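You operate a simulated robot arm through the tools that you are given. There is no shell and no other tool. Be economical: measure what you need, move in short steps, check, and stop when the job is done.

Carry out the task below with a simulated two-armed robot. There is one attempt and no reset: what you move stays moved.

## Task
Fetch the chalk from the top of the back wall-side table and set it on the third board from the bottom of the fifth shelf bay. Pick up the green roller with one hand, pass it to the other hand and put it in the low tray of the trolley. Put the paste pot from the top of the front cross table on the left half of the sill under the green blind. Take the wooden disc and put it on the left half of the sill under the purple blind. Open the right paint cupboard door, take the green card offcuts from the top of the front cross table and put it on the upper shelf in the paint cupboard, then shut the door. Any order will do.

The check looks at the end state, three seconds after you hand in, the way a careful person would. Anything else that was tipped, shoved, dropped, spilled or broken makes it a failure.

## Robot
Two 7-joint arms with three-finger grippers on one trunk, on a base that drives. Base frame: it is fixed to the floor where the robot stands at the start and does not move with it; the origin is under the middle of the robot, x ahead of it, y to its left, z up; the surface under the hand at the start is at about z = 0.74. Readings come in m, rad, newtons and seconds.
The left shoulder is at the start at [0.062, 0.154, 0.917], the right one opposite. With the tool pointing down near the work surface each hand reaches from about 0.22 to 0.64 m from the robot's upright axis, wherever it stands, measured 20 degrees to its own side. Places, roughly: card offcuts [0, 1.5, 0.75]; chalk (6x2x2 cm) [0.6, 0, 0.7]; green roller (9x4x13 cm) [0.6, 0.5, 0.8]; left half of the sill under the green blind [2.1, -2.6, 0.9]; left half of the sill under the purple blind [3.9, -1.4, 0.9]; low tray of the trolley [4.1, -0.8, 0.2]; paste pot [0.25, 0.75, 0.75]; right paint cupboard door [-3.2, 1.6, 0.5]; third board of the fifth shelf bay [3.3, 2, 0.8]; upper shelf in the paint cupboard [-3.5, 1.7, 0.5]; wooden disc (8x8x5 cm) [0.2, 1, 0.8]. Payload 2.69 kg a hand.
Tool frame (each hand has its own): the origin (TCP) lies between the finger pads and is the grasp point; the fingertips stand 0.029 m ahead of it; z points along the fingers, y is the line along which they close. Largest opening 0.12 m; the body of the gripper starts 0.078 m behind the TCP.
Orientation is that of the tool frame in the base frame, as a unit quaternion [x, y, z, w]. With the fingers straight down and closing along the base's y, the tool's x points along the base's -x, its y along +y and its z along -z.

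## Interface
- The arms move only by the tool move_arm. It takes "left_series", "right_series" or both (then of equal length, played together; a hand with none holds still); each is a list of rows, each a list of 7 numbers: the shift along the base's x, y, z in units of 25 mm (1.0 is 25 mm), then the turn, a rotation vector about the base's x, y, z in units of 6 degrees (1.0 is 6 degrees), then the finger opening in m, from 0 to 0.12. In form: [[dx, dy, dz, wx, wy, wz, claw], ...]. A call has 1 to 12 rows; each row shifts and turns the commanded pose from where the row before left it. A call with a number of a shift or a turn outside -1 to 1 is refused whole. Rows are played at 5 a second. More than 0.05 m and 0.15 rad between two rows, or a gripper value outside its range, and nothing of the call is played. Where a pose cannot be reached the arm comes as near as it can. A force on the tool above 40 N (or 10 N above the force at the start of the call, whichever is more), or a blocked arm, ends the call early, and 0.2 s more pass. Each finger halts on what it meets, pressing with about 32 N; the grip force reading is that of the motor and also rises with nothing between the fingers. The clock runs only during rows and for 0.2 s after the last one: add rows that do not move to give the fingers time. It gives the time, the measured TCP pose, the force on the tool (base axes), the opening and the grip force at its end, in the units of the frame above (readings bear some noise), with the torque about the TCP (base axes, N m) and any sound that the robot's microphone picked up.
- Cameras (640 x 400 px; columns grow to the right, rows downward): "scene" is now at [0.1718, 0.0544, 1.0896]; the picture's right is [0.59, -0.81, 0.00], its down [-0.23, -0.17, -0.96] and it looks along [0.77, 0.57, -0.28] (base axes); focal length 214 px, centre (320, 200). "left" rides on the left gripper at [0.063, 0, -0.104] in its tool frame; the picture's right is [0.00, 1.00, 0.00], its down [-0.83, 0.00, -0.56] and it looks along [-0.56, 0.00, 0.83] (tool axes); focal length 275 px, centre (320, 200). "right" rides on the right gripper at [0.063, 0, -0.104] in its tool frame; the picture's right is [0.00, 1.00, 0.00], its down [-0.83, 0.00, -0.56] and it looks along [-0.56, 0.00, 0.83] (tool axes); focal length 275 px, centre (320, 200). There is no depth. A picture from a camera that has moved, and an enlarged one, comes with that camera's place and axes in the base frame and with its lens.
- capture(camera): a new picture of that camera. The clock stands still meanwhile.
- slide_trunk(by): slides the trunk up (or, below 0, down) by that many m; the arms and the scene camera ride with it, the base frame stays. It gives what a move gives, with no picture.
- steer(legs): drives the robot by 1 to 6 legs, each [ahead, left, turn to the left] in m, m and rad, along the robot's own axes; the way and the turn of a leg run together, so that a leg with both is an arc; at most 1.5 m and 3.142 rad a leg. The arms and the cameras ride along, it lands a little off, and it stops where it bumps. It gives what a move gives.
- turn_head(pan, tilt): turns the head with the scene camera to pan (to the left, within 1.396 rad either way) and tilt (down, from -0.506 to 1.204), counted from straight ahead of the robot. It gives what a move gives.
- close_up(camera, box): a new picture of the part [left, top, right, bottom] of that camera's present view, enlarged. The clock stands still meanwhile.
- finish_job(): hands the job in; it is judged then, once.

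Go step by step. Nothing tells you exact positions but the pictures and the camera data: compare them with the known pose of the tool, close in by small moves and look again before you grip or let go. The budget is 196 turns and 192 pictures, counting those below and the enlarged ones. Unless the task says otherwise, let go and move clear before handing in.

The tools are called after "Emit:" as name(argument=value, ...) on one line, values as JSON. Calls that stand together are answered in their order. move_arm: Moves the arms, as the interface text tells. Its arguments: {"type":"object","properties":{"left_series":{"type":"array","items":{"type":"array","items":{"type":"number"}}},"right_series":{"type":"array","items":{"type":"array","items":{"type":"number"}}}},"required":[]} The other tools are called the same way: slide_trunk (by) slides the trunk up or down; steer (legs) drives the base; turn_head (pan, tilt) turns the head that bears the scene camera; capture (camera) takes a picture; close_up (camera, box) takes an enlarged picture of a part of a camera's view; finish_job () hands the job in.

At the start:

```text
clock: 0.0
left_ee_pos: [0.3984, 0.4145, 1.0131]
left_ee_rot: [0.0, 1.0, 0.0, -0.001]
left_contact_force: [0.7, -0.1, 0.8]
left_moment: [-0.01, -0.02, 0.02]
left_finger_gap: 0.12
left_gripper_force: 0.1
right_ee_pos: [0.3391, 0.0494, 1.042]
right_ee_rot: [0.0, 1.0, 0.0, 0.002]
right_contact_force: [0.7, 0.1, -0.7]
right_moment: [-0.01, 0.0, 0.05]
right_finger_gap: 0.12
right_gripper_force: 0.0
trunk travel left (down, up): [-0.289, 0.149]
robot x, y, heading: [-0.0024, -0.0014, 0.003]
head pan, tilt: [0.632, 0.288]
```

scene: 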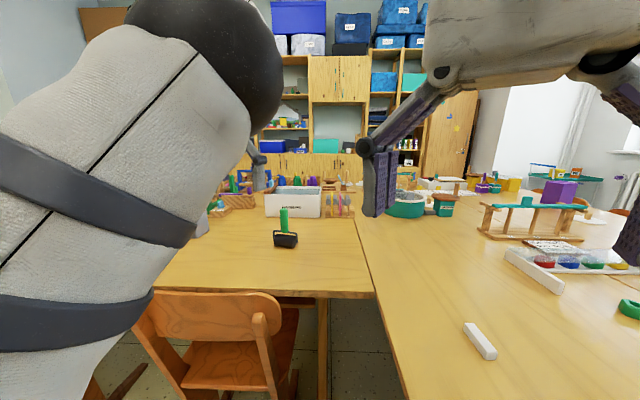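
right: 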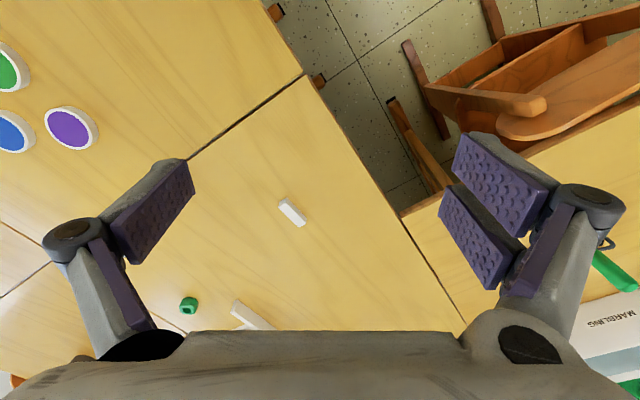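
left: 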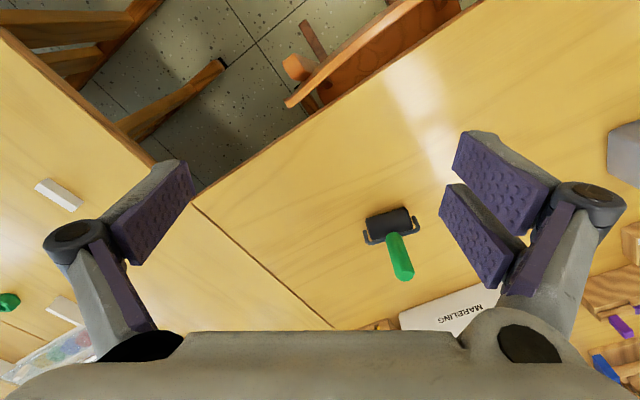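

I take the chalk to be near [0.57, 0.0, 0.75] and the roller near [0.64, 0.55, 0.75]. I'll look round first.

Emit:
turn_head(pan=1.35, tilt=0.4)

Emit:
capture(camera="scene")

Emit:
turn_head(pan=0.0, tilt=0.4)

Emit:
capture(camera="scene")

Emit:
turn_head(pan=-1.2, tilt=0.4)

Emit:
capture(camera="scene")

```text
clock: 1.1
left_ee_pos: [0.3987, 0.4146, 1.012]
left_ee_rot: [0.0, 1.0, 0.0, 0.001]
left_contact_force: [0.0, -0.7, -0.7]
left_moment: [-0.05, 0.0, 0.0]
left_finger_gap: 0.12
left_gripper_force: 0.1
right_ee_pos: [0.3402, 0.0494, 1.0405]
right_ee_rot: [0.0, 1.0, 0.0, 0.001]
right_contact_force: [0.3, 0.5, 0.0]
right_moment: [0.01, -0.02, -0.01]
right_finger_gap: 0.12
right_gripper_force: 0.0
trunk travel left (down, up): [-0.289, 0.149]
robot x, y, heading: [-0.0009, 0.0004, 0.004]
head pan, tilt: [1.349, 0.4]
```

```text
188 pictures are left
camera scene: at [0.1169, 0.0896, 1.0791], right [0.98, -0.22, 0.0], down [-0.09, -0.38, -0.92], along [0.2, 0.9, -0.39], focal length 214 px, centre (320, 200)
```

scene: 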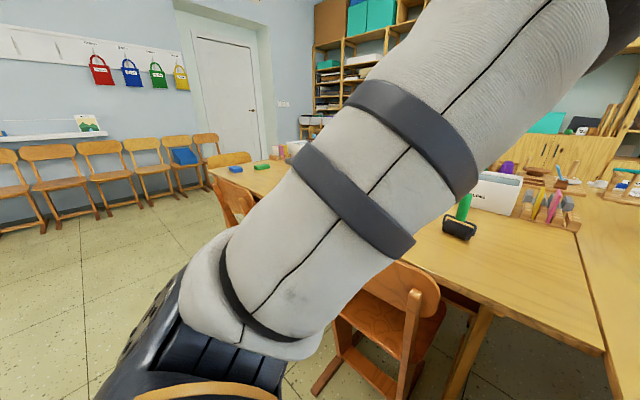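

```text
clock: 2.6
left_ee_pos: [0.3993, 0.4163, 1.0114]
left_ee_rot: [0.001, 1.0, 0.0, 0.0]
left_contact_force: [0.4, -0.1, -0.5]
left_moment: [-0.04, 0.0, -0.03]
left_finger_gap: 0.1199
left_gripper_force: 0.1
right_ee_pos: [0.3398, 0.05, 1.0425]
right_ee_rot: [-0.001, 1.0, 0.0, 0.0]
right_contact_force: [-0.1, -0.5, -0.4]
right_moment: [-0.01, 0.0, 0.01]
right_finger_gap: 0.1201
right_gripper_force: 0.1
trunk travel left (down, up): [-0.289, 0.149]
robot x, y, heading: [0.002, 0.0011, 0.002]
head pan, tilt: [0.0, 0.4]
```

```text
187 pictures are left
camera scene: at [0.1891, -0.0006, 1.0791], right [0.0, -1.0, 0.0], down [-0.39, 0.0, -0.92], along [0.92, 0.0, -0.39], focal length 214 px, centre (320, 200)
```

scene: 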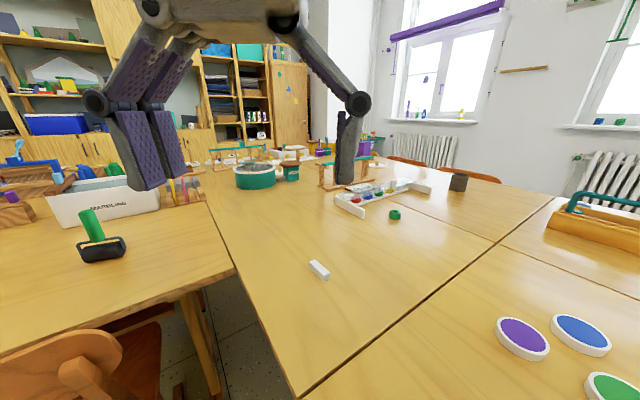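

```text
clock: 4.0
left_ee_pos: [0.3987, 0.4145, 1.0108]
left_ee_rot: [0.0, 1.0, 0.0, 0.0]
left_contact_force: [0.8, -0.3, -0.3]
left_moment: [0.0, 0.0, 0.0]
left_finger_gap: 0.12
left_gripper_force: 0.1
right_ee_pos: [0.3396, 0.0506, 1.0415]
right_ee_rot: [0.0, 1.0, 0.0, 0.0]
right_contact_force: [-1.0, 0.0, 0.1]
right_moment: [0.01, 0.0, 0.01]
right_finger_gap: 0.12
right_gripper_force: 0.0
trunk travel left (down, up): [-0.289, 0.149]
robot x, y, heading: [-0.0025, -0.001, 0.004]
head pan, tilt: [-1.201, 0.4]
```

```text
186 pictures are left
camera scene: at [0.13, -0.087, 1.0791], right [-0.93, -0.36, 0.0], down [-0.14, 0.36, -0.92], along [0.33, -0.86, -0.39], focal length 214 px, centre (320, 200)
```

scene: 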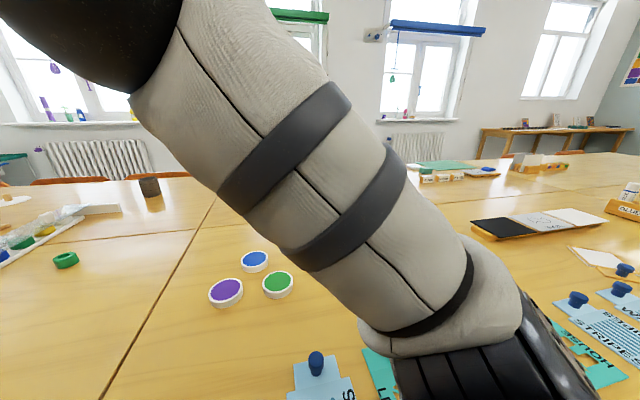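

The roller stands upright, its handle vertical near [0.62, 0.525]. I'll take a closer look at it from the left camera, and at what lies behind the robot's left arm.

Emit:
close_up(camera="left", box=[320, 180, 480, 300])

Emit:
turn_head(pan=0.6, tilt=0.5)

Emit:
close_up(camera="scene", box=[200, 120, 440, 270])

```text
3.33 times, centred on (400, 240) of left
camera zoom: at [0.3373, 0.4153, 1.1162], right [0.0, 1.0, 0.0], down [0.83, 0.0, 0.56], along [0.56, 0.0, -0.83], focal length 918 px, centre (53, 67)
```

zoom: 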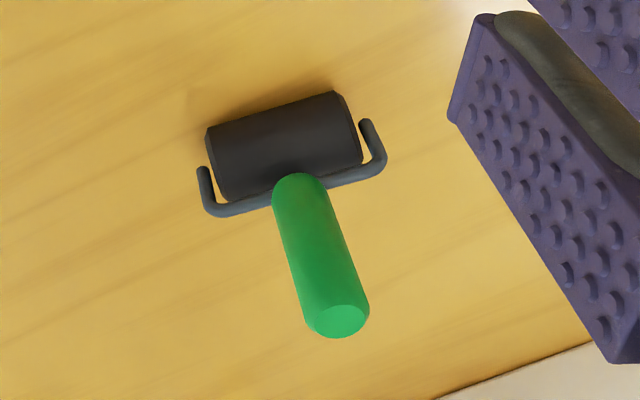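

```text
clock: 5.8
left_ee_pos: [0.3986, 0.4153, 1.0114]
left_ee_rot: [0.0, 1.0, 0.0, 0.001]
left_contact_force: [0.0, -0.2, 0.1]
left_moment: [-0.01, 0.02, -0.03]
left_finger_gap: 0.1201
left_gripper_force: 0.0
right_ee_pos: [0.3397, 0.0501, 1.0419]
right_ee_rot: [0.0, 1.0, 0.001, 0.001]
right_contact_force: [-0.3, -0.8, 0.5]
right_moment: [-0.01, 0.01, 0.02]
right_finger_gap: 0.1201
right_gripper_force: 0.0
trunk travel left (down, up): [-0.289, 0.149]
robot x, y, heading: [0.0003, 0.0005, 0.001]
head pan, tilt: [0.6, 0.499]
```

```text
2.67 times, centred on (320, 195) of scene
camera zoom: at [0.1715, 0.0507, 1.07], right [0.56, -0.83, 0.0], down [-0.4, -0.27, -0.88], along [0.72, 0.5, -0.48], focal length 572 px, centre (320, 213)
```

zoom: 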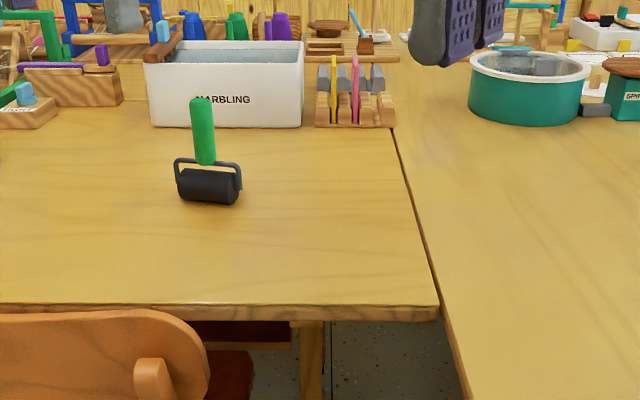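

The tables stand rotated by about 34 degrees from my frame, and the roller is beyond reach from here. I'll look down to see how much room the base has.

Emit:
turn_head(pan=0.5, tilt=1.15)

Emit:
capture(camera="scene")

Emit:
turn_head(pan=-0.4, tilt=1.15)

Emit:
capture(camera="scene")

Emit:
turn_head(pan=1.38, tilt=1.0)

Emit:
capture(camera="scene")

```text
clock: 6.8
left_ee_pos: [0.3995, 0.4157, 1.012]
left_ee_rot: [0.0, 1.0, 0.0, -0.001]
left_contact_force: [-1.0, 0.1, 0.2]
left_moment: [0.01, -0.02, 0.0]
left_finger_gap: 0.1199
left_gripper_force: 0.0
right_ee_pos: [0.3418, 0.049, 1.04]
right_ee_rot: [0.003, 1.0, -0.001, 0.001]
right_contact_force: [53.4, -4.3, -32.7]
right_moment: [1.0, 3.43, 1.11]
right_finger_gap: 0.1201
right_gripper_force: 0.0
trunk travel left (down, up): [-0.289, 0.149]
robot x, y, heading: [-0.0013, 0.0036, -0.001]
head pan, tilt: [0.499, 1.15]
```

```text
183 pictures are left
camera scene: at [0.1708, 0.0445, 1.0572], right [0.52, -0.85, 0.0], down [-0.51, -0.31, -0.8], along [0.68, 0.42, -0.6], focal length 214 px, centre (320, 200)
```

scene: 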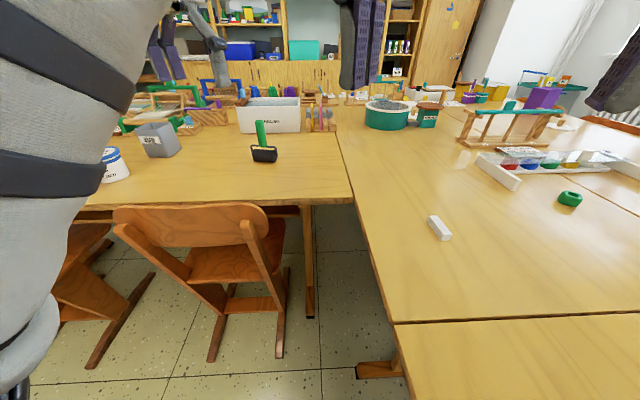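

```text
clock: 8.0
left_ee_pos: [0.398, 0.4155, 1.0108]
left_ee_rot: [-0.001, 1.0, 0.001, 0.0]
left_contact_force: [0.6, 0.1, -0.7]
left_moment: [0.01, -0.02, 0.01]
left_finger_gap: 0.1201
left_gripper_force: 0.1
right_ee_pos: [0.3432, 0.0483, 1.0414]
right_ee_rot: [0.004, 1.0, 0.0, -0.001]
right_contact_force: [33.1, 4.1, -33.5]
right_moment: [-0.08, 1.0, 0.04]
right_finger_gap: 0.1198
right_gripper_force: 0.1
trunk travel left (down, up): [-0.289, 0.149]
robot x, y, heading: [0.0034, 0.001, -0.002]
head pan, tilt: [-0.4, 1.15]
```

```text
182 pictures are left
camera scene: at [0.178, 0.0256, 1.0539], right [0.31, -0.95, 0.0], down [-0.6, -0.19, -0.78], along [0.74, 0.24, -0.63], focal length 214 px, centre (320, 200)
```

scene: 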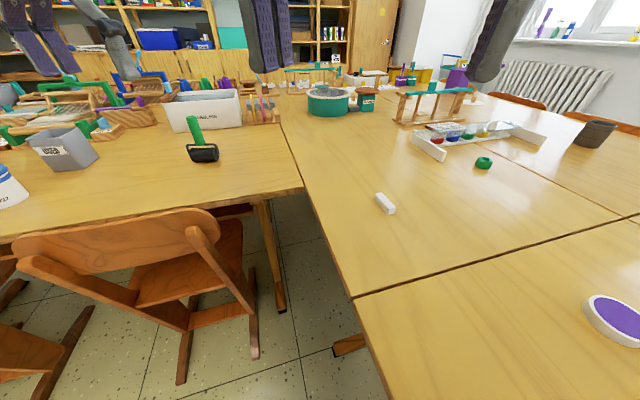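

```text
clock: 9.8
left_ee_pos: [0.399, 0.4158, 1.0123]
left_ee_rot: [0.0, 1.0, 0.0, -0.001]
left_contact_force: [0.0, -0.6, -0.2]
left_moment: [-0.01, -0.01, -0.01]
left_finger_gap: 0.1199
left_gripper_force: 0.1
right_ee_pos: [0.3403, 0.0518, 1.0401]
right_ee_rot: [0.003, 1.0, 0.001, 0.001]
right_contact_force: [18.2, 56.1, -31.9]
right_moment: [-6.19, -0.55, -4.63]
right_finger_gap: 0.1202
right_gripper_force: 0.0
trunk travel left (down, up): [-0.289, 0.149]
robot x, y, heading: [-0.0, -0.0017, 0.003]
head pan, tilt: [1.381, 1.0]
```

```text
181 pictures are left
camera scene: at [0.1681, 0.0501, 1.0594], right [0.58, -0.82, 0.0], down [-0.47, -0.33, -0.82], along [0.67, 0.47, -0.58], focal length 214 px, centre (320, 200)
```

scene: 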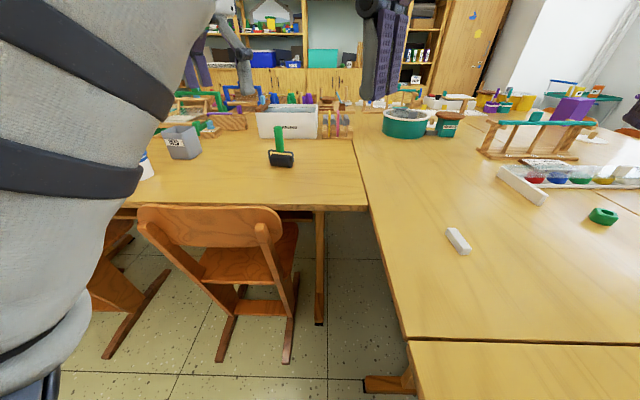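

The head bumped against the right arm, so I'll raise it and move the right hand out to the side.

Emit:
turn_head(pan=0.6, tilt=0.4)

Emit:
move_arm(right_series=[[0, -1, 0, 0, 0, 0, 0.12], [0, -1, 0, 0, 0, 0, 0.12], [0, -1, 0, 0, 0, 0, 0.12], [0, -1, 0, 0, 0, 0, 0.12], [0, -1, 0, 0, 0, 0, 0.12], [0, -1, 0, 0, 0, 0, 0.12], [0, -1, 0, 0, 0, 0, 0.12], [0, -1, 0, 0, 0, 0, 0.12], [0, -1, 0, 0, 0, 0, 0.12], [0, -1, 0, 0, 0, 0, 0.12]])

Emit:
capture(camera="scene")

```text
clock: 10.9
left_ee_pos: [0.3981, 0.4152, 1.0114]
left_ee_rot: [0.0, 1.0, 0.0, 0.001]
left_contact_force: [-0.1, -0.5, 0.7]
left_moment: [0.03, 0.02, 0.01]
left_finger_gap: 0.1199
left_gripper_force: 0.1
right_ee_pos: [0.3393, 0.049, 1.0419]
right_ee_rot: [-0.001, 1.0, 0.0, 0.0]
right_contact_force: [-0.5, 1.2, 0.2]
right_moment: [0.03, 0.0, -0.01]
right_finger_gap: 0.12
right_gripper_force: 0.1
trunk travel left (down, up): [-0.289, 0.149]
robot x, y, heading: [-0.0019, 0.0019, 0.005]
head pan, tilt: [0.6, 0.4]
```

```text
clock: 13.1
left_ee_pos: [0.3977, 0.4146, 1.0118]
left_ee_rot: [0.001, 1.0, -0.001, 0.001]
left_contact_force: [0.2, 0.7, -0.4]
left_moment: [0.0, 0.01, -0.02]
left_finger_gap: 0.1199
left_gripper_force: 0.0
right_ee_pos: [0.3443, -0.1871, 1.0062]
right_ee_rot: [0.0, 1.0, 0.001, 0.001]
right_contact_force: [-0.5, 0.1, 1.2]
right_moment: [0.01, -0.02, -0.01]
right_finger_gap: 0.1202
right_gripper_force: 0.0
right hand out of reach, approached as far as the arm can: row 6, 7, 8, 9, 10
trunk travel left (down, up): [-0.289, 0.149]
robot x, y, heading: [0.0001, -0.0009, -0.001]
head pan, tilt: [0.6, 0.4]
```

```text
180 pictures are left
camera scene: at [0.1729, 0.0514, 1.0791], right [0.56, -0.83, 0.0], down [-0.32, -0.22, -0.92], along [0.76, 0.52, -0.39], focal length 214 px, centre (320, 200)
```

scene: 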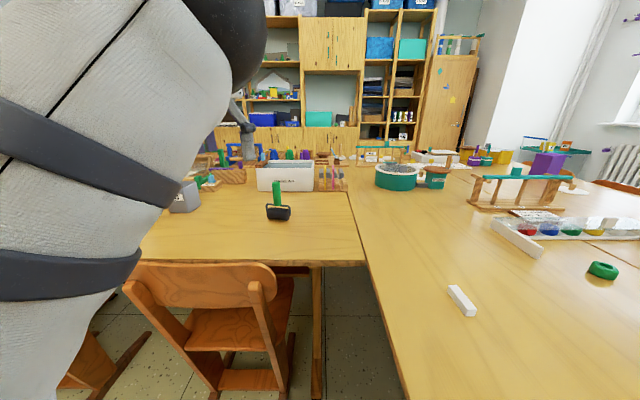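

Now I'll drive 0.2 m towards the roller and turn 20 degrees left.

Emit:
steer(legs=[[0.16, 0.11, 0], [0, 0, 0.35]])

Emit:
turn_head(pan=0.3, tilt=0.6)

Emit:
capture(camera="scene")

Emit:
capture(camera="left")

```text
clock: 14.2
left_ee_pos: [0.4401, 0.4445, 1.0124]
left_ee_rot: [0.004, 1.0, -0.001, -0.002]
left_contact_force: [-1.4, -0.2, 0.2]
left_moment: [0.05, -0.02, 0.01]
left_finger_gap: 0.12
left_gripper_force: 0.2
right_ee_pos: [0.3808, -0.1576, 1.0055]
right_ee_rot: [0.003, 1.0, 0.001, 0.001]
right_contact_force: [-0.3, -0.3, -0.2]
right_moment: [0.01, -0.01, -0.01]
right_finger_gap: 0.1199
right_gripper_force: 0.0
trunk travel left (down, up): [-0.289, 0.149]
robot x, y, heading: [0.0359, 0.0334, -0.012]
head pan, tilt: [0.6, 0.4]
stopped in leg 1: the robot was blocked; the commanded pose is now the measured one
```

```text
clock: 15.0
left_ee_pos: [0.4416, 0.4447, 1.0101]
left_ee_rot: [0.005, 1.0, 0.0, -0.001]
left_contact_force: [0.8, -0.3, -0.1]
left_moment: [-0.01, -0.01, -0.02]
left_finger_gap: 0.12
left_gripper_force: 0.1
right_ee_pos: [0.3815, -0.157, 1.0052]
right_ee_rot: [0.004, 1.0, 0.0, 0.0]
right_contact_force: [-0.6, 0.9, 0.1]
right_moment: [0.0, 0.01, 0.01]
right_finger_gap: 0.1203
right_gripper_force: 0.1
trunk travel left (down, up): [-0.289, 0.149]
robot x, y, heading: [0.0411, 0.0319, -0.005]
head pan, tilt: [0.3, 0.6]
```

```text
179 pictures are left
camera scene: at [0.2194, 0.0567, 1.0609], right [0.29, -0.96, 0.0], down [-0.54, -0.16, -0.83], along [0.79, 0.24, -0.56], focal length 214 px, centre (320, 200)
```

scene: 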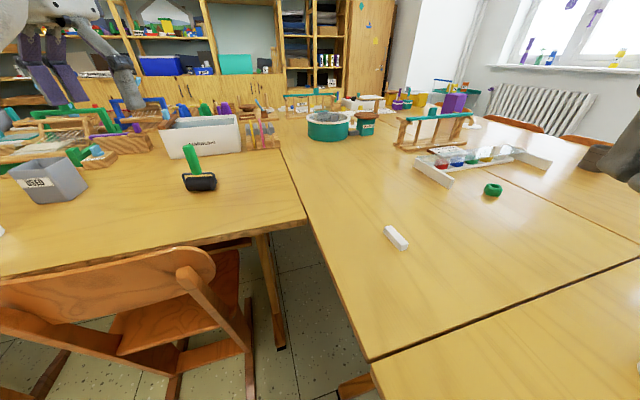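

```text
178 pictures are left
camera left: at [0.3795, 0.4453, 1.1151], right [0.01, 1.0, 0.0], down [0.83, -0.01, 0.55], along [0.55, -0.01, -0.83], focal length 275 px, centre (320, 200)
```

left: 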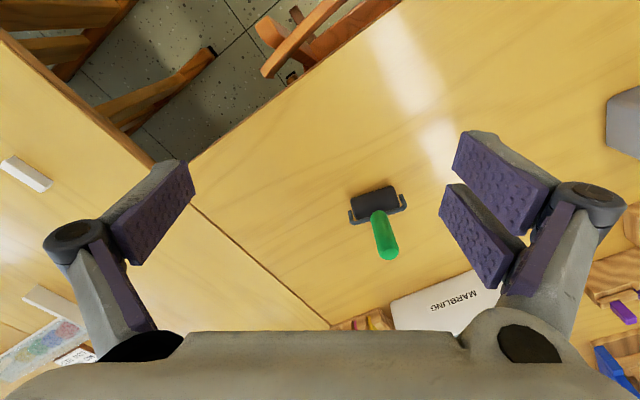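

The base was blocked after about 5 cm. I'll look straight down to see what it touches.

Emit:
turn_head(pan=0.0, tilt=1.2)

Emit:
capture(camera="scene")

Emit:
turn_head(pan=0.6, tilt=1.2)

Emit:
capture(camera="scene")

```text
clock: 16.0
left_ee_pos: [0.442, 0.4466, 1.0123]
left_ee_rot: [0.004, 1.0, -0.001, -0.001]
left_contact_force: [0.8, -0.3, -0.3]
left_moment: [0.02, 0.01, 0.03]
left_finger_gap: 0.1201
left_gripper_force: 0.1
right_ee_pos: [0.3805, -0.1568, 1.0041]
right_ee_rot: [0.004, 1.0, 0.0, 0.001]
right_contact_force: [0.5, 0.0, -0.1]
right_moment: [0.0, 0.0, -0.01]
right_finger_gap: 0.1199
right_gripper_force: 0.1
trunk travel left (down, up): [-0.289, 0.149]
robot x, y, heading: [0.0384, 0.0329, -0.009]
head pan, tilt: [0.0, 1.201]
```

```text
177 pictures are left
camera scene: at [0.1908, 0.0307, 1.0163], right [-0.01, -1.0, 0.0], down [-0.93, 0.01, -0.36], along [0.36, 0.0, -0.93], focal length 214 px, centre (320, 200)
```

scene: 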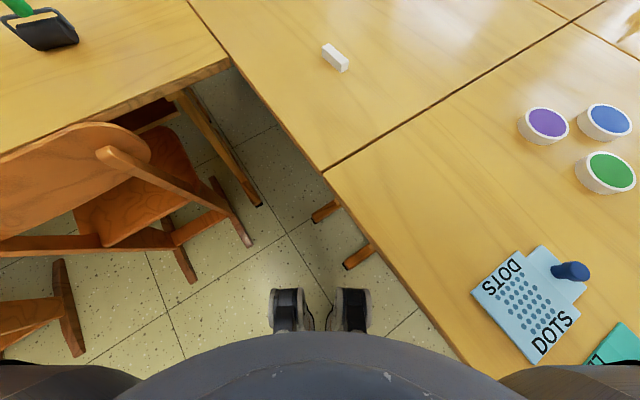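

```text
clock: 17.0
left_ee_pos: [0.4408, 0.4454, 1.0088]
left_ee_rot: [0.003, 1.0, -0.002, -0.002]
left_contact_force: [-0.3, 0.1, 0.4]
left_moment: [0.04, 0.01, 0.0]
left_finger_gap: 0.12
left_gripper_force: 0.1
right_ee_pos: [0.3802, -0.1574, 1.0052]
right_ee_rot: [0.003, 1.0, -0.001, 0.0]
right_contact_force: [-0.2, 0.3, 0.0]
right_moment: [0.02, -0.01, 0.02]
right_finger_gap: 0.1198
right_gripper_force: 0.2
trunk travel left (down, up): [-0.289, 0.149]
robot x, y, heading: [0.0346, 0.0345, -0.003]
head pan, tilt: [0.6, 1.201]
```

```text
176 pictures are left
camera scene: at [0.1843, 0.0569, 1.0162], right [0.46, -0.89, 0.0], down [-0.83, -0.43, -0.36], along [0.32, 0.17, -0.93], focal length 214 px, centre (320, 200)
```

scene: 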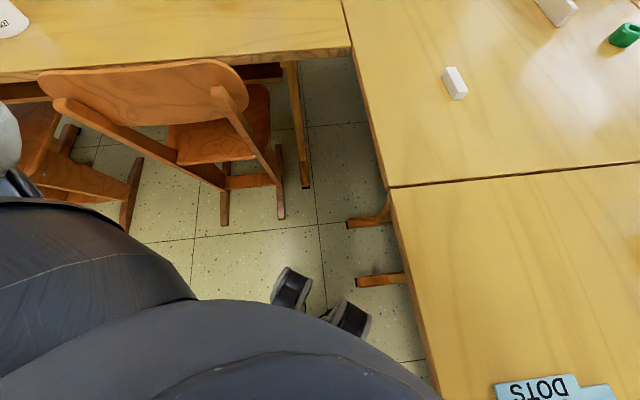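

The table foot at the right seems to block the base. I'll slip left first and then go ahead.

Emit:
steer(legs=[[-0.045, 0.062, 0], [0.12, 0.08, 0], [0, 0, 0.35]])

Emit:
turn_head(pan=0.3, tilt=1.0)

Emit:
capture(camera="scene")

Emit:
capture(camera="left")

```text
clock: 20.2
left_ee_pos: [0.3518, 0.6998, 1.011]
left_ee_rot: [-0.168, 0.986, -0.001, 0.0]
left_contact_force: [0.2, -0.1, 0.5]
left_moment: [-0.01, -0.02, 0.03]
left_finger_gap: 0.1201
left_gripper_force: 0.0
right_ee_pos: [0.5007, 0.1151, 1.0058]
right_ee_rot: [-0.169, 0.986, 0.0, 0.0]
right_contact_force: [0.1, -0.3, -0.1]
right_moment: [-0.01, 0.03, 0.01]
right_finger_gap: 0.1203
right_gripper_force: 0.2
trunk travel left (down, up): [-0.289, 0.149]
robot x, y, heading: [0.1136, 0.1734, 0.34]
head pan, tilt: [0.6, 1.201]
```

```text
clock: 21.0
left_ee_pos: [0.3519, 0.7001, 1.0107]
left_ee_rot: [-0.168, 0.986, 0.0, -0.001]
left_contact_force: [0.4, 0.2, -1.1]
left_moment: [-0.02, 0.01, 0.01]
left_finger_gap: 0.12
left_gripper_force: 0.1
right_ee_pos: [0.4985, 0.1142, 1.006]
right_ee_rot: [-0.169, 0.986, 0.001, 0.0]
right_contact_force: [-0.3, 0.9, -0.1]
right_moment: [-0.02, 0.01, -0.03]
right_finger_gap: 0.12
right_gripper_force: 0.0
trunk travel left (down, up): [-0.289, 0.149]
robot x, y, heading: [0.1144, 0.1778, 0.339]
head pan, tilt: [0.3, 1.0]
```

```text
175 pictures are left
camera scene: at [0.2605, 0.2483, 1.0288], right [0.6, -0.8, 0.0], down [-0.68, -0.5, -0.54], along [0.43, 0.32, -0.84], focal length 214 px, centre (320, 200)
```

scene: 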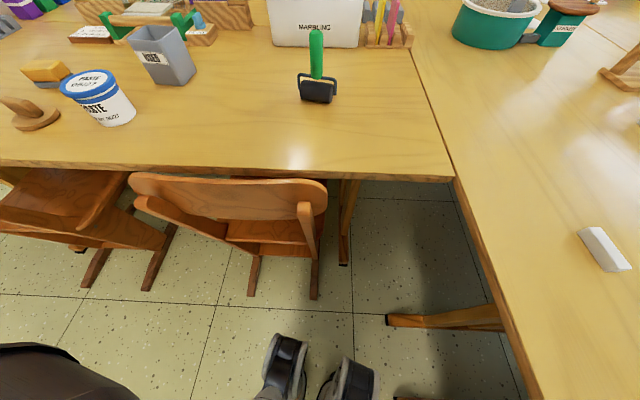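

```text
174 pictures are left
camera left: at [0.2944, 0.6788, 1.1152], right [-0.33, 0.95, 0.0], down [0.79, 0.27, 0.55], along [0.52, 0.18, -0.83], focal length 275 px, centre (320, 200)
```

left: 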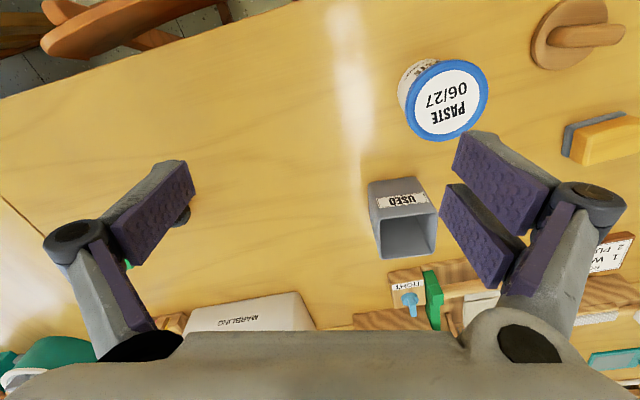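

The robot now stands well for the roller. I'll swing the left hand above the handle and yaw it 78 degrees, so that the fingers close across the handle at right angles to the roller axis.

Emit:
move_arm(left_series=[[0.82, -0.53, 0, 0, 0, -1, 0.08], [0.82, -0.53, 0, 0, 0, -1, 0.08], [0.82, -0.53, 0, 0, 0, -1, 0.08], [0.82, -0.53, 0, 0, 0, -1, 0.08], [0.82, -0.53, 0, 0, 0, -1, 0.08], [0.82, -0.53, 0, 0, 0, -1, 0.08], [0.82, -0.53, 0, 0, 0, -1, 0.08], [0.82, -0.53, 0, 0, 0, -1, 0.08], [0.82, -0.53, 0, 0, 0, -1, 0.08], [0.82, -0.53, 0, 0, 0, -1, 0.08], [0.82, -0.53, 0, 0, 0, -1, 0.08], [0.82, -0.53, 0, 0, 0, -1, 0.08]])

Emit:
capture(camera="left")

Emit:
capture(camera="scene")

```text
clock: 23.6
left_ee_pos: [0.5694, 0.5092, 0.9783]
left_ee_rot: [0.343, 0.939, 0.002, -0.013]
left_contact_force: [0.0, -0.1, -0.8]
left_moment: [-0.01, -0.02, -0.01]
left_finger_gap: 0.0801
left_gripper_force: 0.0
left hand out of reach, approached as far as the arm can: row 9, 10, 11, 12
right_ee_pos: [0.4987, 0.1137, 1.007]
right_ee_rot: [-0.17, 0.985, 0.0, 0.0]
right_contact_force: [-0.6, -0.3, -0.2]
right_moment: [0.03, -0.03, -0.01]
right_finger_gap: 0.12
right_gripper_force: 0.1
trunk travel left (down, up): [-0.289, 0.149]
robot x, y, heading: [0.1164, 0.1767, 0.339]
head pan, tilt: [0.3, 1.0]
```

```text
173 pictures are left
camera left: at [0.5258, 0.5476, 1.0832], right [0.65, 0.76, 0.0], down [0.65, -0.55, 0.54], along [0.41, -0.35, -0.84], focal length 275 px, centre (320, 200)
```

left: 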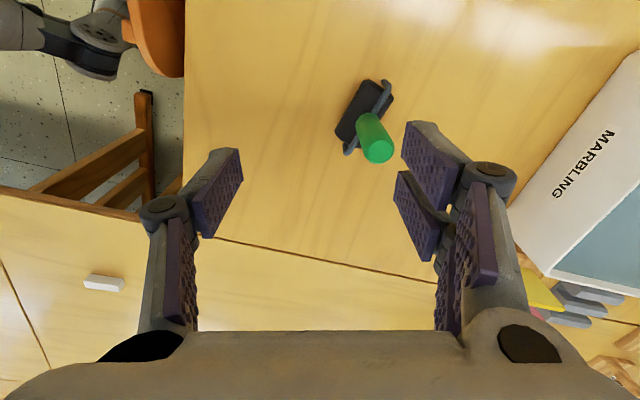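

```text
172 pictures are left
camera scene: at [0.2601, 0.2481, 1.029], right [0.6, -0.8, 0.0], down [-0.67, -0.5, -0.54], along [0.43, 0.32, -0.84], focal length 214 px, centre (320, 200)
```

scene: 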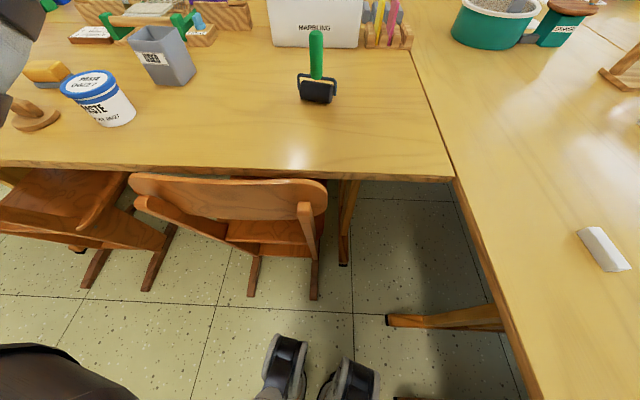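

The reach is shorter high up. I'll come down to about 0.92 while aligning the yaw, then check.

Emit:
move_arm(left_series=[[0.24, -0.15, -0.9, 0, 0, -0.8, 0.08], [0.24, -0.15, -0.9, 0, 0, -0.8, 0.08], [0.24, -0.15, -0.9, 0, 0, -0.8, 0.08], [0.24, -0.15, -0.9, 0, 0, -0.8, 0.08], [0, 0, 0, 0, 0, 0, 0.08]])

Emit:
capture(camera="left")

```text
clock: 24.8
left_ee_pos: [0.5926, 0.493, 0.8865]
left_ee_rot: [0.495, 0.869, 0.003, -0.012]
left_contact_force: [-1.0, 1.4, 3.3]
left_moment: [0.11, -0.07, 0.02]
left_finger_gap: 0.0873
left_gripper_force: 1.4
right_ee_pos: [0.5001, 0.1133, 1.0056]
right_ee_rot: [-0.169, 0.986, 0.0, 0.001]
right_contact_force: [-0.2, -0.8, 0.1]
right_moment: [0.02, -0.03, -0.01]
right_finger_gap: 0.12
right_gripper_force: 0.1
trunk travel left (down, up): [-0.289, 0.149]
robot x, y, heading: [0.119, 0.1763, 0.346]
head pan, tilt: [0.3, 1.0]
```

```text
171 pictures are left
camera left: at [0.5647, 0.5448, 0.9915], right [0.86, 0.51, -0.01], down [0.43, -0.73, 0.54], along [0.27, -0.46, -0.84], focal length 275 px, centre (320, 200)
```

left: 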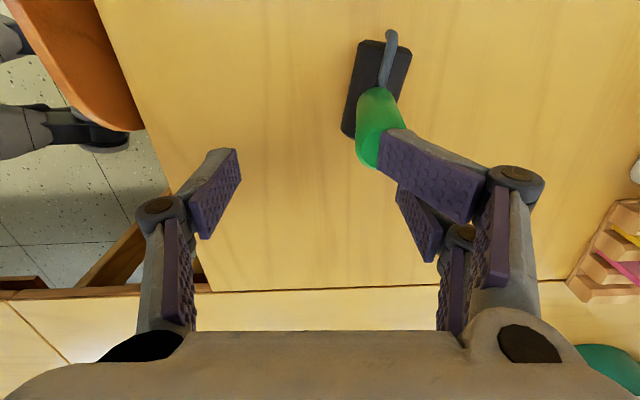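

The finger brushed the handle, because the commands start from the measured pose. I'll back up, then centre on [0.622, 0.526].

Emit:
move_arm(left_series=[[-0.3, -0.2, 1, 0, 0, 0, 0.088], [0, 0, 1, 0, 0, 0, 0.088]])

Emit:
capture(camera="left")

```text
clock: 25.4
left_ee_pos: [0.5854, 0.4878, 0.9373]
left_ee_rot: [0.494, 0.869, 0.003, -0.012]
left_contact_force: [-0.2, 1.4, -0.2]
left_moment: [-0.01, 0.03, 0.0]
left_finger_gap: 0.0884
left_gripper_force: 0.1
right_ee_pos: [0.5004, 0.1147, 1.0058]
right_ee_rot: [-0.168, 0.986, 0.001, 0.0]
right_contact_force: [-0.7, 0.4, 0.6]
right_moment: [-0.04, -0.01, 0.03]
right_finger_gap: 0.1202
right_gripper_force: 0.1
trunk travel left (down, up): [-0.289, 0.149]
robot x, y, heading: [0.1145, 0.1761, 0.343]
head pan, tilt: [0.3, 1.0]
```

```text
170 pictures are left
camera left: at [0.557, 0.5394, 1.0427], right [0.86, 0.51, 0.0], down [0.43, -0.73, 0.54], along [0.27, -0.46, -0.84], focal length 275 px, centre (320, 200)
```

left: 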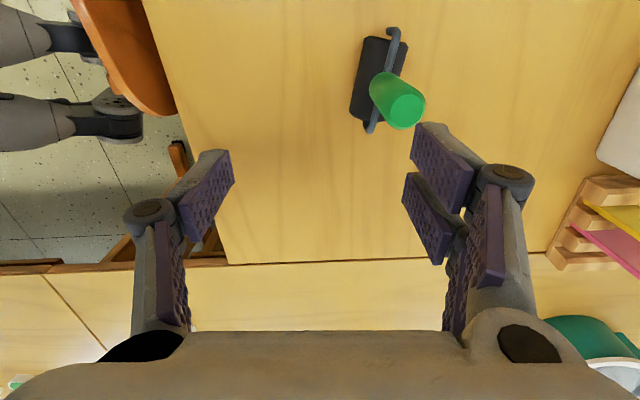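

Emit:
move_arm(left_series=[[0.8, 0.82, -0.2, 0, 0, -1, 0.088], [0.8, 0.82, 0, 0, 0, -1, 0.088], [0, 0, 0, 0, 0, -0.2, 0.088]])

Emit:
capture(camera="left")

```text
clock: 26.2
left_ee_pos: [0.5966, 0.5084, 0.9331]
left_ee_rot: [0.591, 0.807, 0.005, -0.01]
left_contact_force: [0.1, 0.9, -0.2]
left_moment: [0.02, -0.01, -0.01]
left_finger_gap: 0.0881
left_gripper_force: 0.0
left hand out of reach, approached as far as the arm can: row 1, 2
right_ee_pos: [0.4998, 0.1136, 1.0047]
right_ee_rot: [-0.169, 0.986, 0.001, 0.0]
right_contact_force: [0.0, -0.2, -0.3]
right_moment: [-0.01, -0.03, -0.01]
right_finger_gap: 0.1199
right_gripper_force: 0.0
trunk travel left (down, up): [-0.289, 0.149]
robot x, y, heading: [0.1156, 0.1763, 0.339]
head pan, tilt: [0.3, 1.0]
```

```text
169 pictures are left
camera left: at [0.5823, 0.5659, 1.0375], right [0.96, 0.3, 0.0], down [0.25, -0.81, 0.54], along [0.15, -0.51, -0.84], focal length 275 px, centre (320, 200)
```

left: 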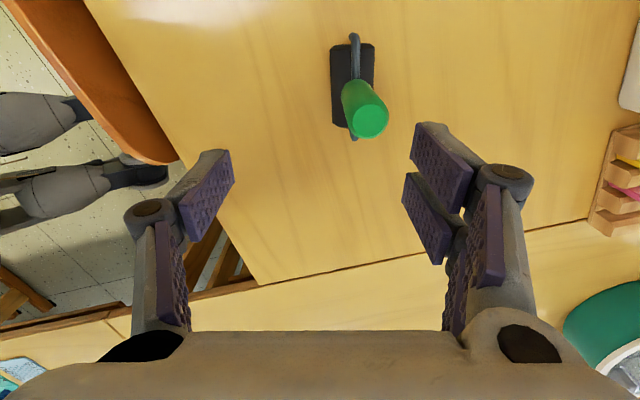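

The reach is a bit short at this height, so I'll raise the trunk and bring the hand over the handle.

Emit:
slide_trunk(by=0.12)

Emit:
move_arm(left_series=[[0.5, 0.4, -1, 0, 0, 0, 0.088], [0.5, 0.4, -1, 0, 0, 0, 0.088], [0, 0, -1, 0, 0, 0, 0.088], [0, 0, -1, 0, 0, 0, 0.088], [0, 0, -0.8, 0, 0, 0, 0.088]])

Emit:
capture(camera="left")

```text
clock: 27.7
left_ee_pos: [0.5433, 0.4887, 1.1962]
left_ee_rot: [0.584, 0.8, 0.118, 0.065]
left_contact_force: [-0.1, 0.1, -0.2]
left_moment: [-0.03, 0.01, -0.02]
left_finger_gap: 0.0881
left_gripper_force: 0.0
right_ee_pos: [0.501, 0.1143, 1.1241]
right_ee_rot: [-0.169, 0.986, 0.001, -0.001]
right_contact_force: [0.8, 0.2, 0.3]
right_moment: [-0.02, 0.05, -0.06]
right_finger_gap: 0.12
right_gripper_force: 0.2
trunk travel left (down, up): [-0.409, 0.029]
robot x, y, heading: [0.1145, 0.1774, 0.343]
head pan, tilt: [0.3, 1.0]
```

```text
clock: 28.9
left_ee_pos: [0.6026, 0.5158, 1.098]
left_ee_rot: [0.584, 0.8, 0.119, 0.066]
left_contact_force: [-0.3, -0.6, 1.0]
left_moment: [-0.01, -0.02, 0.01]
left_finger_gap: 0.088
left_gripper_force: 0.0
left hand out of reach, approached as far as the arm can: row 2, 3, 4, 5
right_ee_pos: [0.5012, 0.114, 1.1245]
right_ee_rot: [-0.168, 0.986, 0.001, 0.0]
right_contact_force: [0.4, 0.4, -0.2]
right_moment: [0.01, 0.01, -0.04]
right_finger_gap: 0.1198
right_gripper_force: 0.0
trunk travel left (down, up): [-0.409, 0.029]
robot x, y, heading: [0.1173, 0.176, 0.341]
head pan, tilt: [0.3, 1.0]
```

```text
168 pictures are left
camera left: at [0.56, 0.564, 1.2003], right [0.92, 0.28, 0.27], down [0.12, -0.85, 0.51], along [0.37, -0.44, -0.82], focal length 275 px, centre (320, 200)
```

left: 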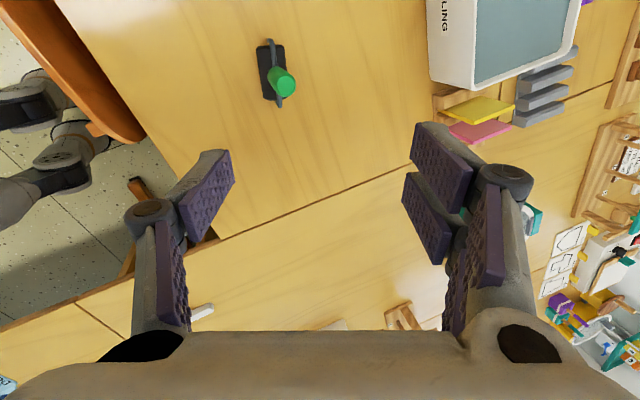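

The wide yaw costs reach. I'll go back to the neutral yaw, which lies along the roller axis, pick up that way and turn the roller near the body later.

Emit:
move_arm(left_series=[[-0.4, 0, 0, -0.171, 0.06, 0.95, 0.088], [-0.4, 0, 0, -0.171, 0.06, 0.95, 0.088], [-0.4, 0, 0, -0.171, 0.06, 0.95, 0.088], [-0.4, 0, 0, -0.171, 0.06, 0.95, 0.088], [0, 0, 0, -0.171, 0.06, 0.95, 0.088], [0, 0, 0, -0.171, 0.06, 0.95, 0.088], [0, 0, 0, -0.171, 0.06, 0.95, 0.088], [0, 0, 0, -0.171, 0.06, 0.95, 0.088], [0, 0, 0, -0.171, 0.06, 0.95, 0.088], [0, 0, 0, -0.171, 0.06, 0.95, 0.088], [0, 0, 0, -0.171, 0.06, 0.95, 0.088], [0, 0, 0, -0.171, 0.06, 0.95, 0.088]])

Emit:
move_arm(left_series=[[0, 0, -0.5, -0.171, 0.06, 0.95, 0.088], [0, 0, -0.5, -0.171, 0.06, 0.95, 0.088], [0, 0, -0.5, -0.171, 0.06, 0.95, 0.088], [0, 0, -0.5, -0.171, 0.06, 0.95, 0.088]])

Emit:
capture(camera="left")

```text
clock: 31.5
left_ee_pos: [0.5552, 0.5123, 1.0974]
left_ee_rot: [0.027, 0.999, 0.032, 0.018]
left_contact_force: [0.0, -0.8, -1.2]
left_moment: [0.02, 0.0, 0.02]
left_finger_gap: 0.0882
left_gripper_force: 0.1
left hand out of reach, approached as far as the arm can: row 1, 2, 3, 4, 6, 7, 8, 9, 10, 12
right_ee_pos: [0.4997, 0.1126, 1.1259]
right_ee_rot: [-0.168, 0.986, 0.0, 0.0]
right_contact_force: [0.0, -0.4, 0.0]
right_moment: [0.01, 0.01, -0.02]
right_finger_gap: 0.1201
right_gripper_force: 0.1
trunk travel left (down, up): [-0.409, 0.029]
robot x, y, heading: [0.1145, 0.1734, 0.339]
head pan, tilt: [0.3, 1.0]
```

```text
clock: 32.5
left_ee_pos: [0.5546, 0.5107, 1.0468]
left_ee_rot: [-0.171, 0.985, 0.0, 0.001]
left_contact_force: [-0.5, 0.2, -0.4]
left_moment: [-0.04, 0.02, -0.05]
left_finger_gap: 0.088
left_gripper_force: 0.0
right_ee_pos: [0.4994, 0.1142, 1.1255]
right_ee_rot: [-0.168, 0.986, 0.0, 0.0]
right_contact_force: [0.0, 1.2, -0.6]
right_moment: [-0.01, -0.01, 0.0]
right_finger_gap: 0.1199
right_gripper_force: 0.1
trunk travel left (down, up): [-0.409, 0.029]
robot x, y, heading: [0.1147, 0.177, 0.344]
head pan, tilt: [0.3, 1.0]
```

```text
167 pictures are left
camera left: at [0.4972, 0.4904, 1.1509], right [-0.33, 0.94, 0.0], down [0.78, 0.28, 0.56], along [0.52, 0.18, -0.83], focal length 275 px, centre (320, 200)
```

left: 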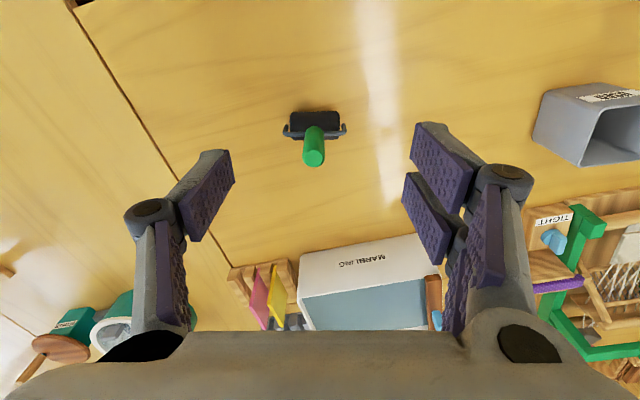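

Emit:
move_arm(left_series=[[0.54, 0.12, -0.94, 0, 0, 0, 0.088], [0.54, 0.12, -0.94, 0, 0, 0, 0.088], [0.54, 0.12, -0.94, 0, 0, 0, 0.088], [0.54, 0.12, -0.94, 0, 0, 0, 0.088], [0.54, 0.12, -0.94, 0, 0, 0, 0.088]])

Emit:
capture(camera="left")

```text
clock: 33.7
left_ee_pos: [0.5995, 0.52, 0.9262]
left_ee_rot: [-0.17, 0.985, 0.0, 0.002]
left_contact_force: [0.0, 0.1, 0.0]
left_moment: [0.0, -0.01, 0.0]
left_finger_gap: 0.0878
left_gripper_force: 0.0
left hand out of reach, approached as far as the arm can: row 3, 4, 5
right_ee_pos: [0.5012, 0.1132, 1.1249]
right_ee_rot: [-0.168, 0.986, 0.0, 0.0]
right_contact_force: [0.1, 0.0, -0.9]
right_moment: [-0.01, 0.0, 0.01]
right_finger_gap: 0.12
right_gripper_force: 0.1
trunk travel left (down, up): [-0.409, 0.029]
robot x, y, heading: [0.1127, 0.172, 0.339]
head pan, tilt: [0.3, 1.0]
```

```text
166 pictures are left
camera left: at [0.5425, 0.4982, 1.0298], right [-0.33, 0.94, 0.0], down [0.78, 0.27, 0.56], along [0.53, 0.18, -0.83], focal length 275 px, centre (320, 200)
```

left: 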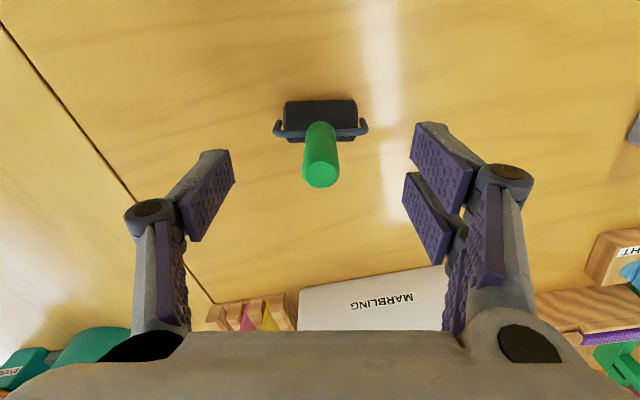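

I'm 2 cm short, so I'll creep the base forward 3 cm.

Emit:
steer(legs=[[0.035, 0.0, 0]])

Emit:
capture(camera="left")

```text
clock: 34.5
left_ee_pos: [0.6337, 0.5317, 0.9242]
left_ee_rot: [-0.17, 0.985, 0.0, 0.001]
left_contact_force: [0.7, -0.3, -0.4]
left_moment: [0.03, 0.05, -0.02]
left_finger_gap: 0.088
left_gripper_force: 0.0
right_ee_pos: [0.5338, 0.1254, 1.126]
right_ee_rot: [-0.169, 0.986, 0.0, 0.0]
right_contact_force: [0.1, 0.9, -0.4]
right_moment: [-0.01, 0.08, 0.01]
right_finger_gap: 0.1197
right_gripper_force: 0.0
trunk travel left (down, up): [-0.409, 0.029]
robot x, y, heading: [0.1454, 0.1891, 0.34]
head pan, tilt: [0.3, 1.0]
```

```text
165 pictures are left
camera left: at [0.5758, 0.5102, 1.0294], right [-0.33, 0.94, 0.0], down [0.78, 0.27, 0.56], along [0.52, 0.18, -0.83], focal length 275 px, centre (320, 200)
```

left: 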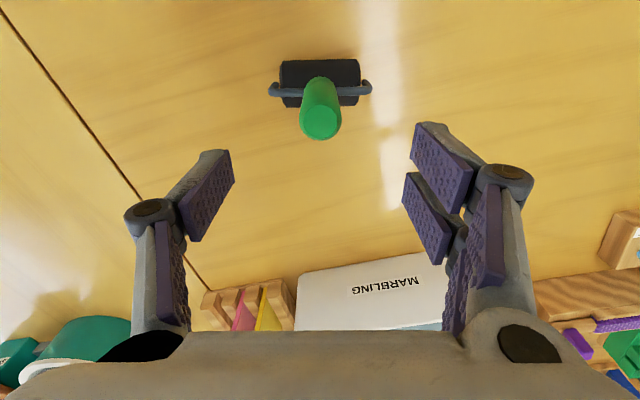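

Emit:
move_arm(left_series=[[-0.38, -0.17, 0, 0, 0, 0, 0.088], [0, 0, -0.86, 0, 0, 0, 0.088], [0, 0, -0.86, 0, 0, 0, 0.088], [0, 0, -0.86, 0, 0, 0, 0.088], [0, 0, 0, 0, 0, 0, 0.088]])

Emit:
capture(camera="left")

```text
clock: 35.7
left_ee_pos: [0.6234, 0.528, 0.8608]
left_ee_rot: [-0.17, 0.985, 0.0, 0.001]
left_contact_force: [0.1, 0.0, 0.3]
left_moment: [0.03, 0.01, -0.01]
left_finger_gap: 0.088
left_gripper_force: 0.0
right_ee_pos: [0.5329, 0.1249, 1.1252]
right_ee_rot: [-0.17, 0.985, 0.001, 0.0]
right_contact_force: [0.0, 0.4, -0.7]
right_moment: [0.01, -0.01, 0.01]
right_finger_gap: 0.12
right_gripper_force: 0.0
trunk travel left (down, up): [-0.409, 0.029]
robot x, y, heading: [0.146, 0.1885, 0.336]
head pan, tilt: [0.3, 1.0]
```

```text
164 pictures are left
camera left: at [0.5651, 0.5061, 0.9651], right [-0.33, 0.94, 0.0], down [0.78, 0.27, 0.56], along [0.53, 0.18, -0.83], focal length 275 px, centre (320, 200)
```

left: 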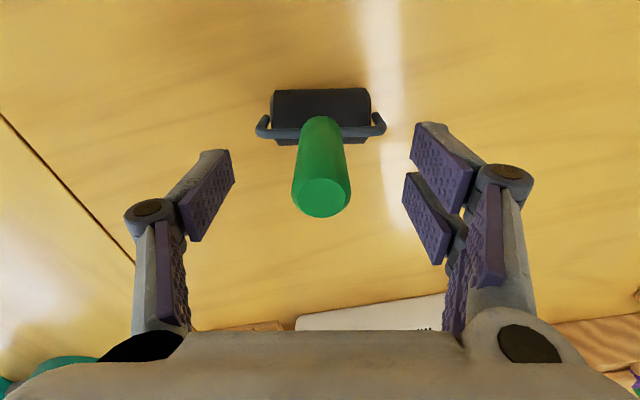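

The handle sits right at the grasp point, so I'll close and lift.

Emit:
move_arm(left_series=[[0, 0, 0, 0, 0, 0, 0.0], [0, 0, 0, 0, 0, 0, 0.0], [0, 0, 0, 0, 0, 0, 0.0], [0, 0, 0, 0, 0, 0, 0.0]])

Emit:
move_arm(left_series=[[0, 0, 1, 0, 0, 0, 0.0], [0, 0, 1, 0, 0, 0, 0.0], [0, 0, 1, 0, 0, 0, 0.0], [0, 0, 1, 0, 0, 0, 0.0], [0, 0, 1, 0, 0, 0, 0.0]])

Emit:
capture(camera="left")

```text
clock: 36.7
left_ee_pos: [0.6227, 0.5269, 0.8608]
left_ee_rot: [-0.17, 0.985, 0.0, 0.001]
left_contact_force: [0.3, -0.7, -0.4]
left_moment: [0.06, -0.03, 0.01]
left_finger_gap: 0.0242
left_gripper_force: 32.4
right_ee_pos: [0.5321, 0.1249, 1.1251]
right_ee_rot: [-0.169, 0.986, 0.0, 0.0]
right_contact_force: [0.2, 1.3, -0.4]
right_moment: [0.0, -0.01, 0.0]
right_finger_gap: 0.1201
right_gripper_force: 0.1
trunk travel left (down, up): [-0.409, 0.029]
robot x, y, heading: [0.1478, 0.188, 0.34]
head pan, tilt: [0.3, 1.0]
```

```text
clock: 37.9
left_ee_pos: [0.6201, 0.5254, 0.9854]
left_ee_rot: [-0.169, 0.986, 0.0, 0.0]
left_contact_force: [0.2, 0.0, -3.1]
left_moment: [0.0, -0.04, 0.02]
left_finger_gap: 0.0243
left_gripper_force: 31.9
right_ee_pos: [0.5316, 0.1256, 1.1245]
right_ee_rot: [-0.169, 0.986, 0.0, 0.0]
right_contact_force: [-1.2, -0.4, 0.3]
right_moment: [-0.04, 0.04, 0.04]
right_finger_gap: 0.1198
right_gripper_force: 0.2
trunk travel left (down, up): [-0.409, 0.029]
robot x, y, heading: [0.1471, 0.1877, 0.339]
head pan, tilt: [0.3, 1.0]
```

```text
163 pictures are left
camera left: at [0.5628, 0.5051, 1.0899], right [-0.33, 0.94, 0.0], down [0.78, 0.27, 0.56], along [0.53, 0.18, -0.83], focal length 275 px, centre (320, 200)
```

left: 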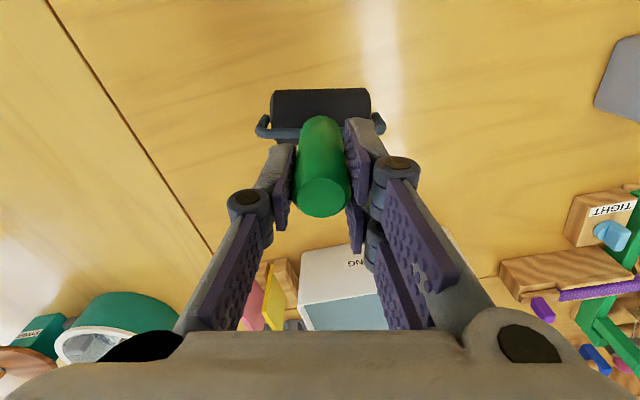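

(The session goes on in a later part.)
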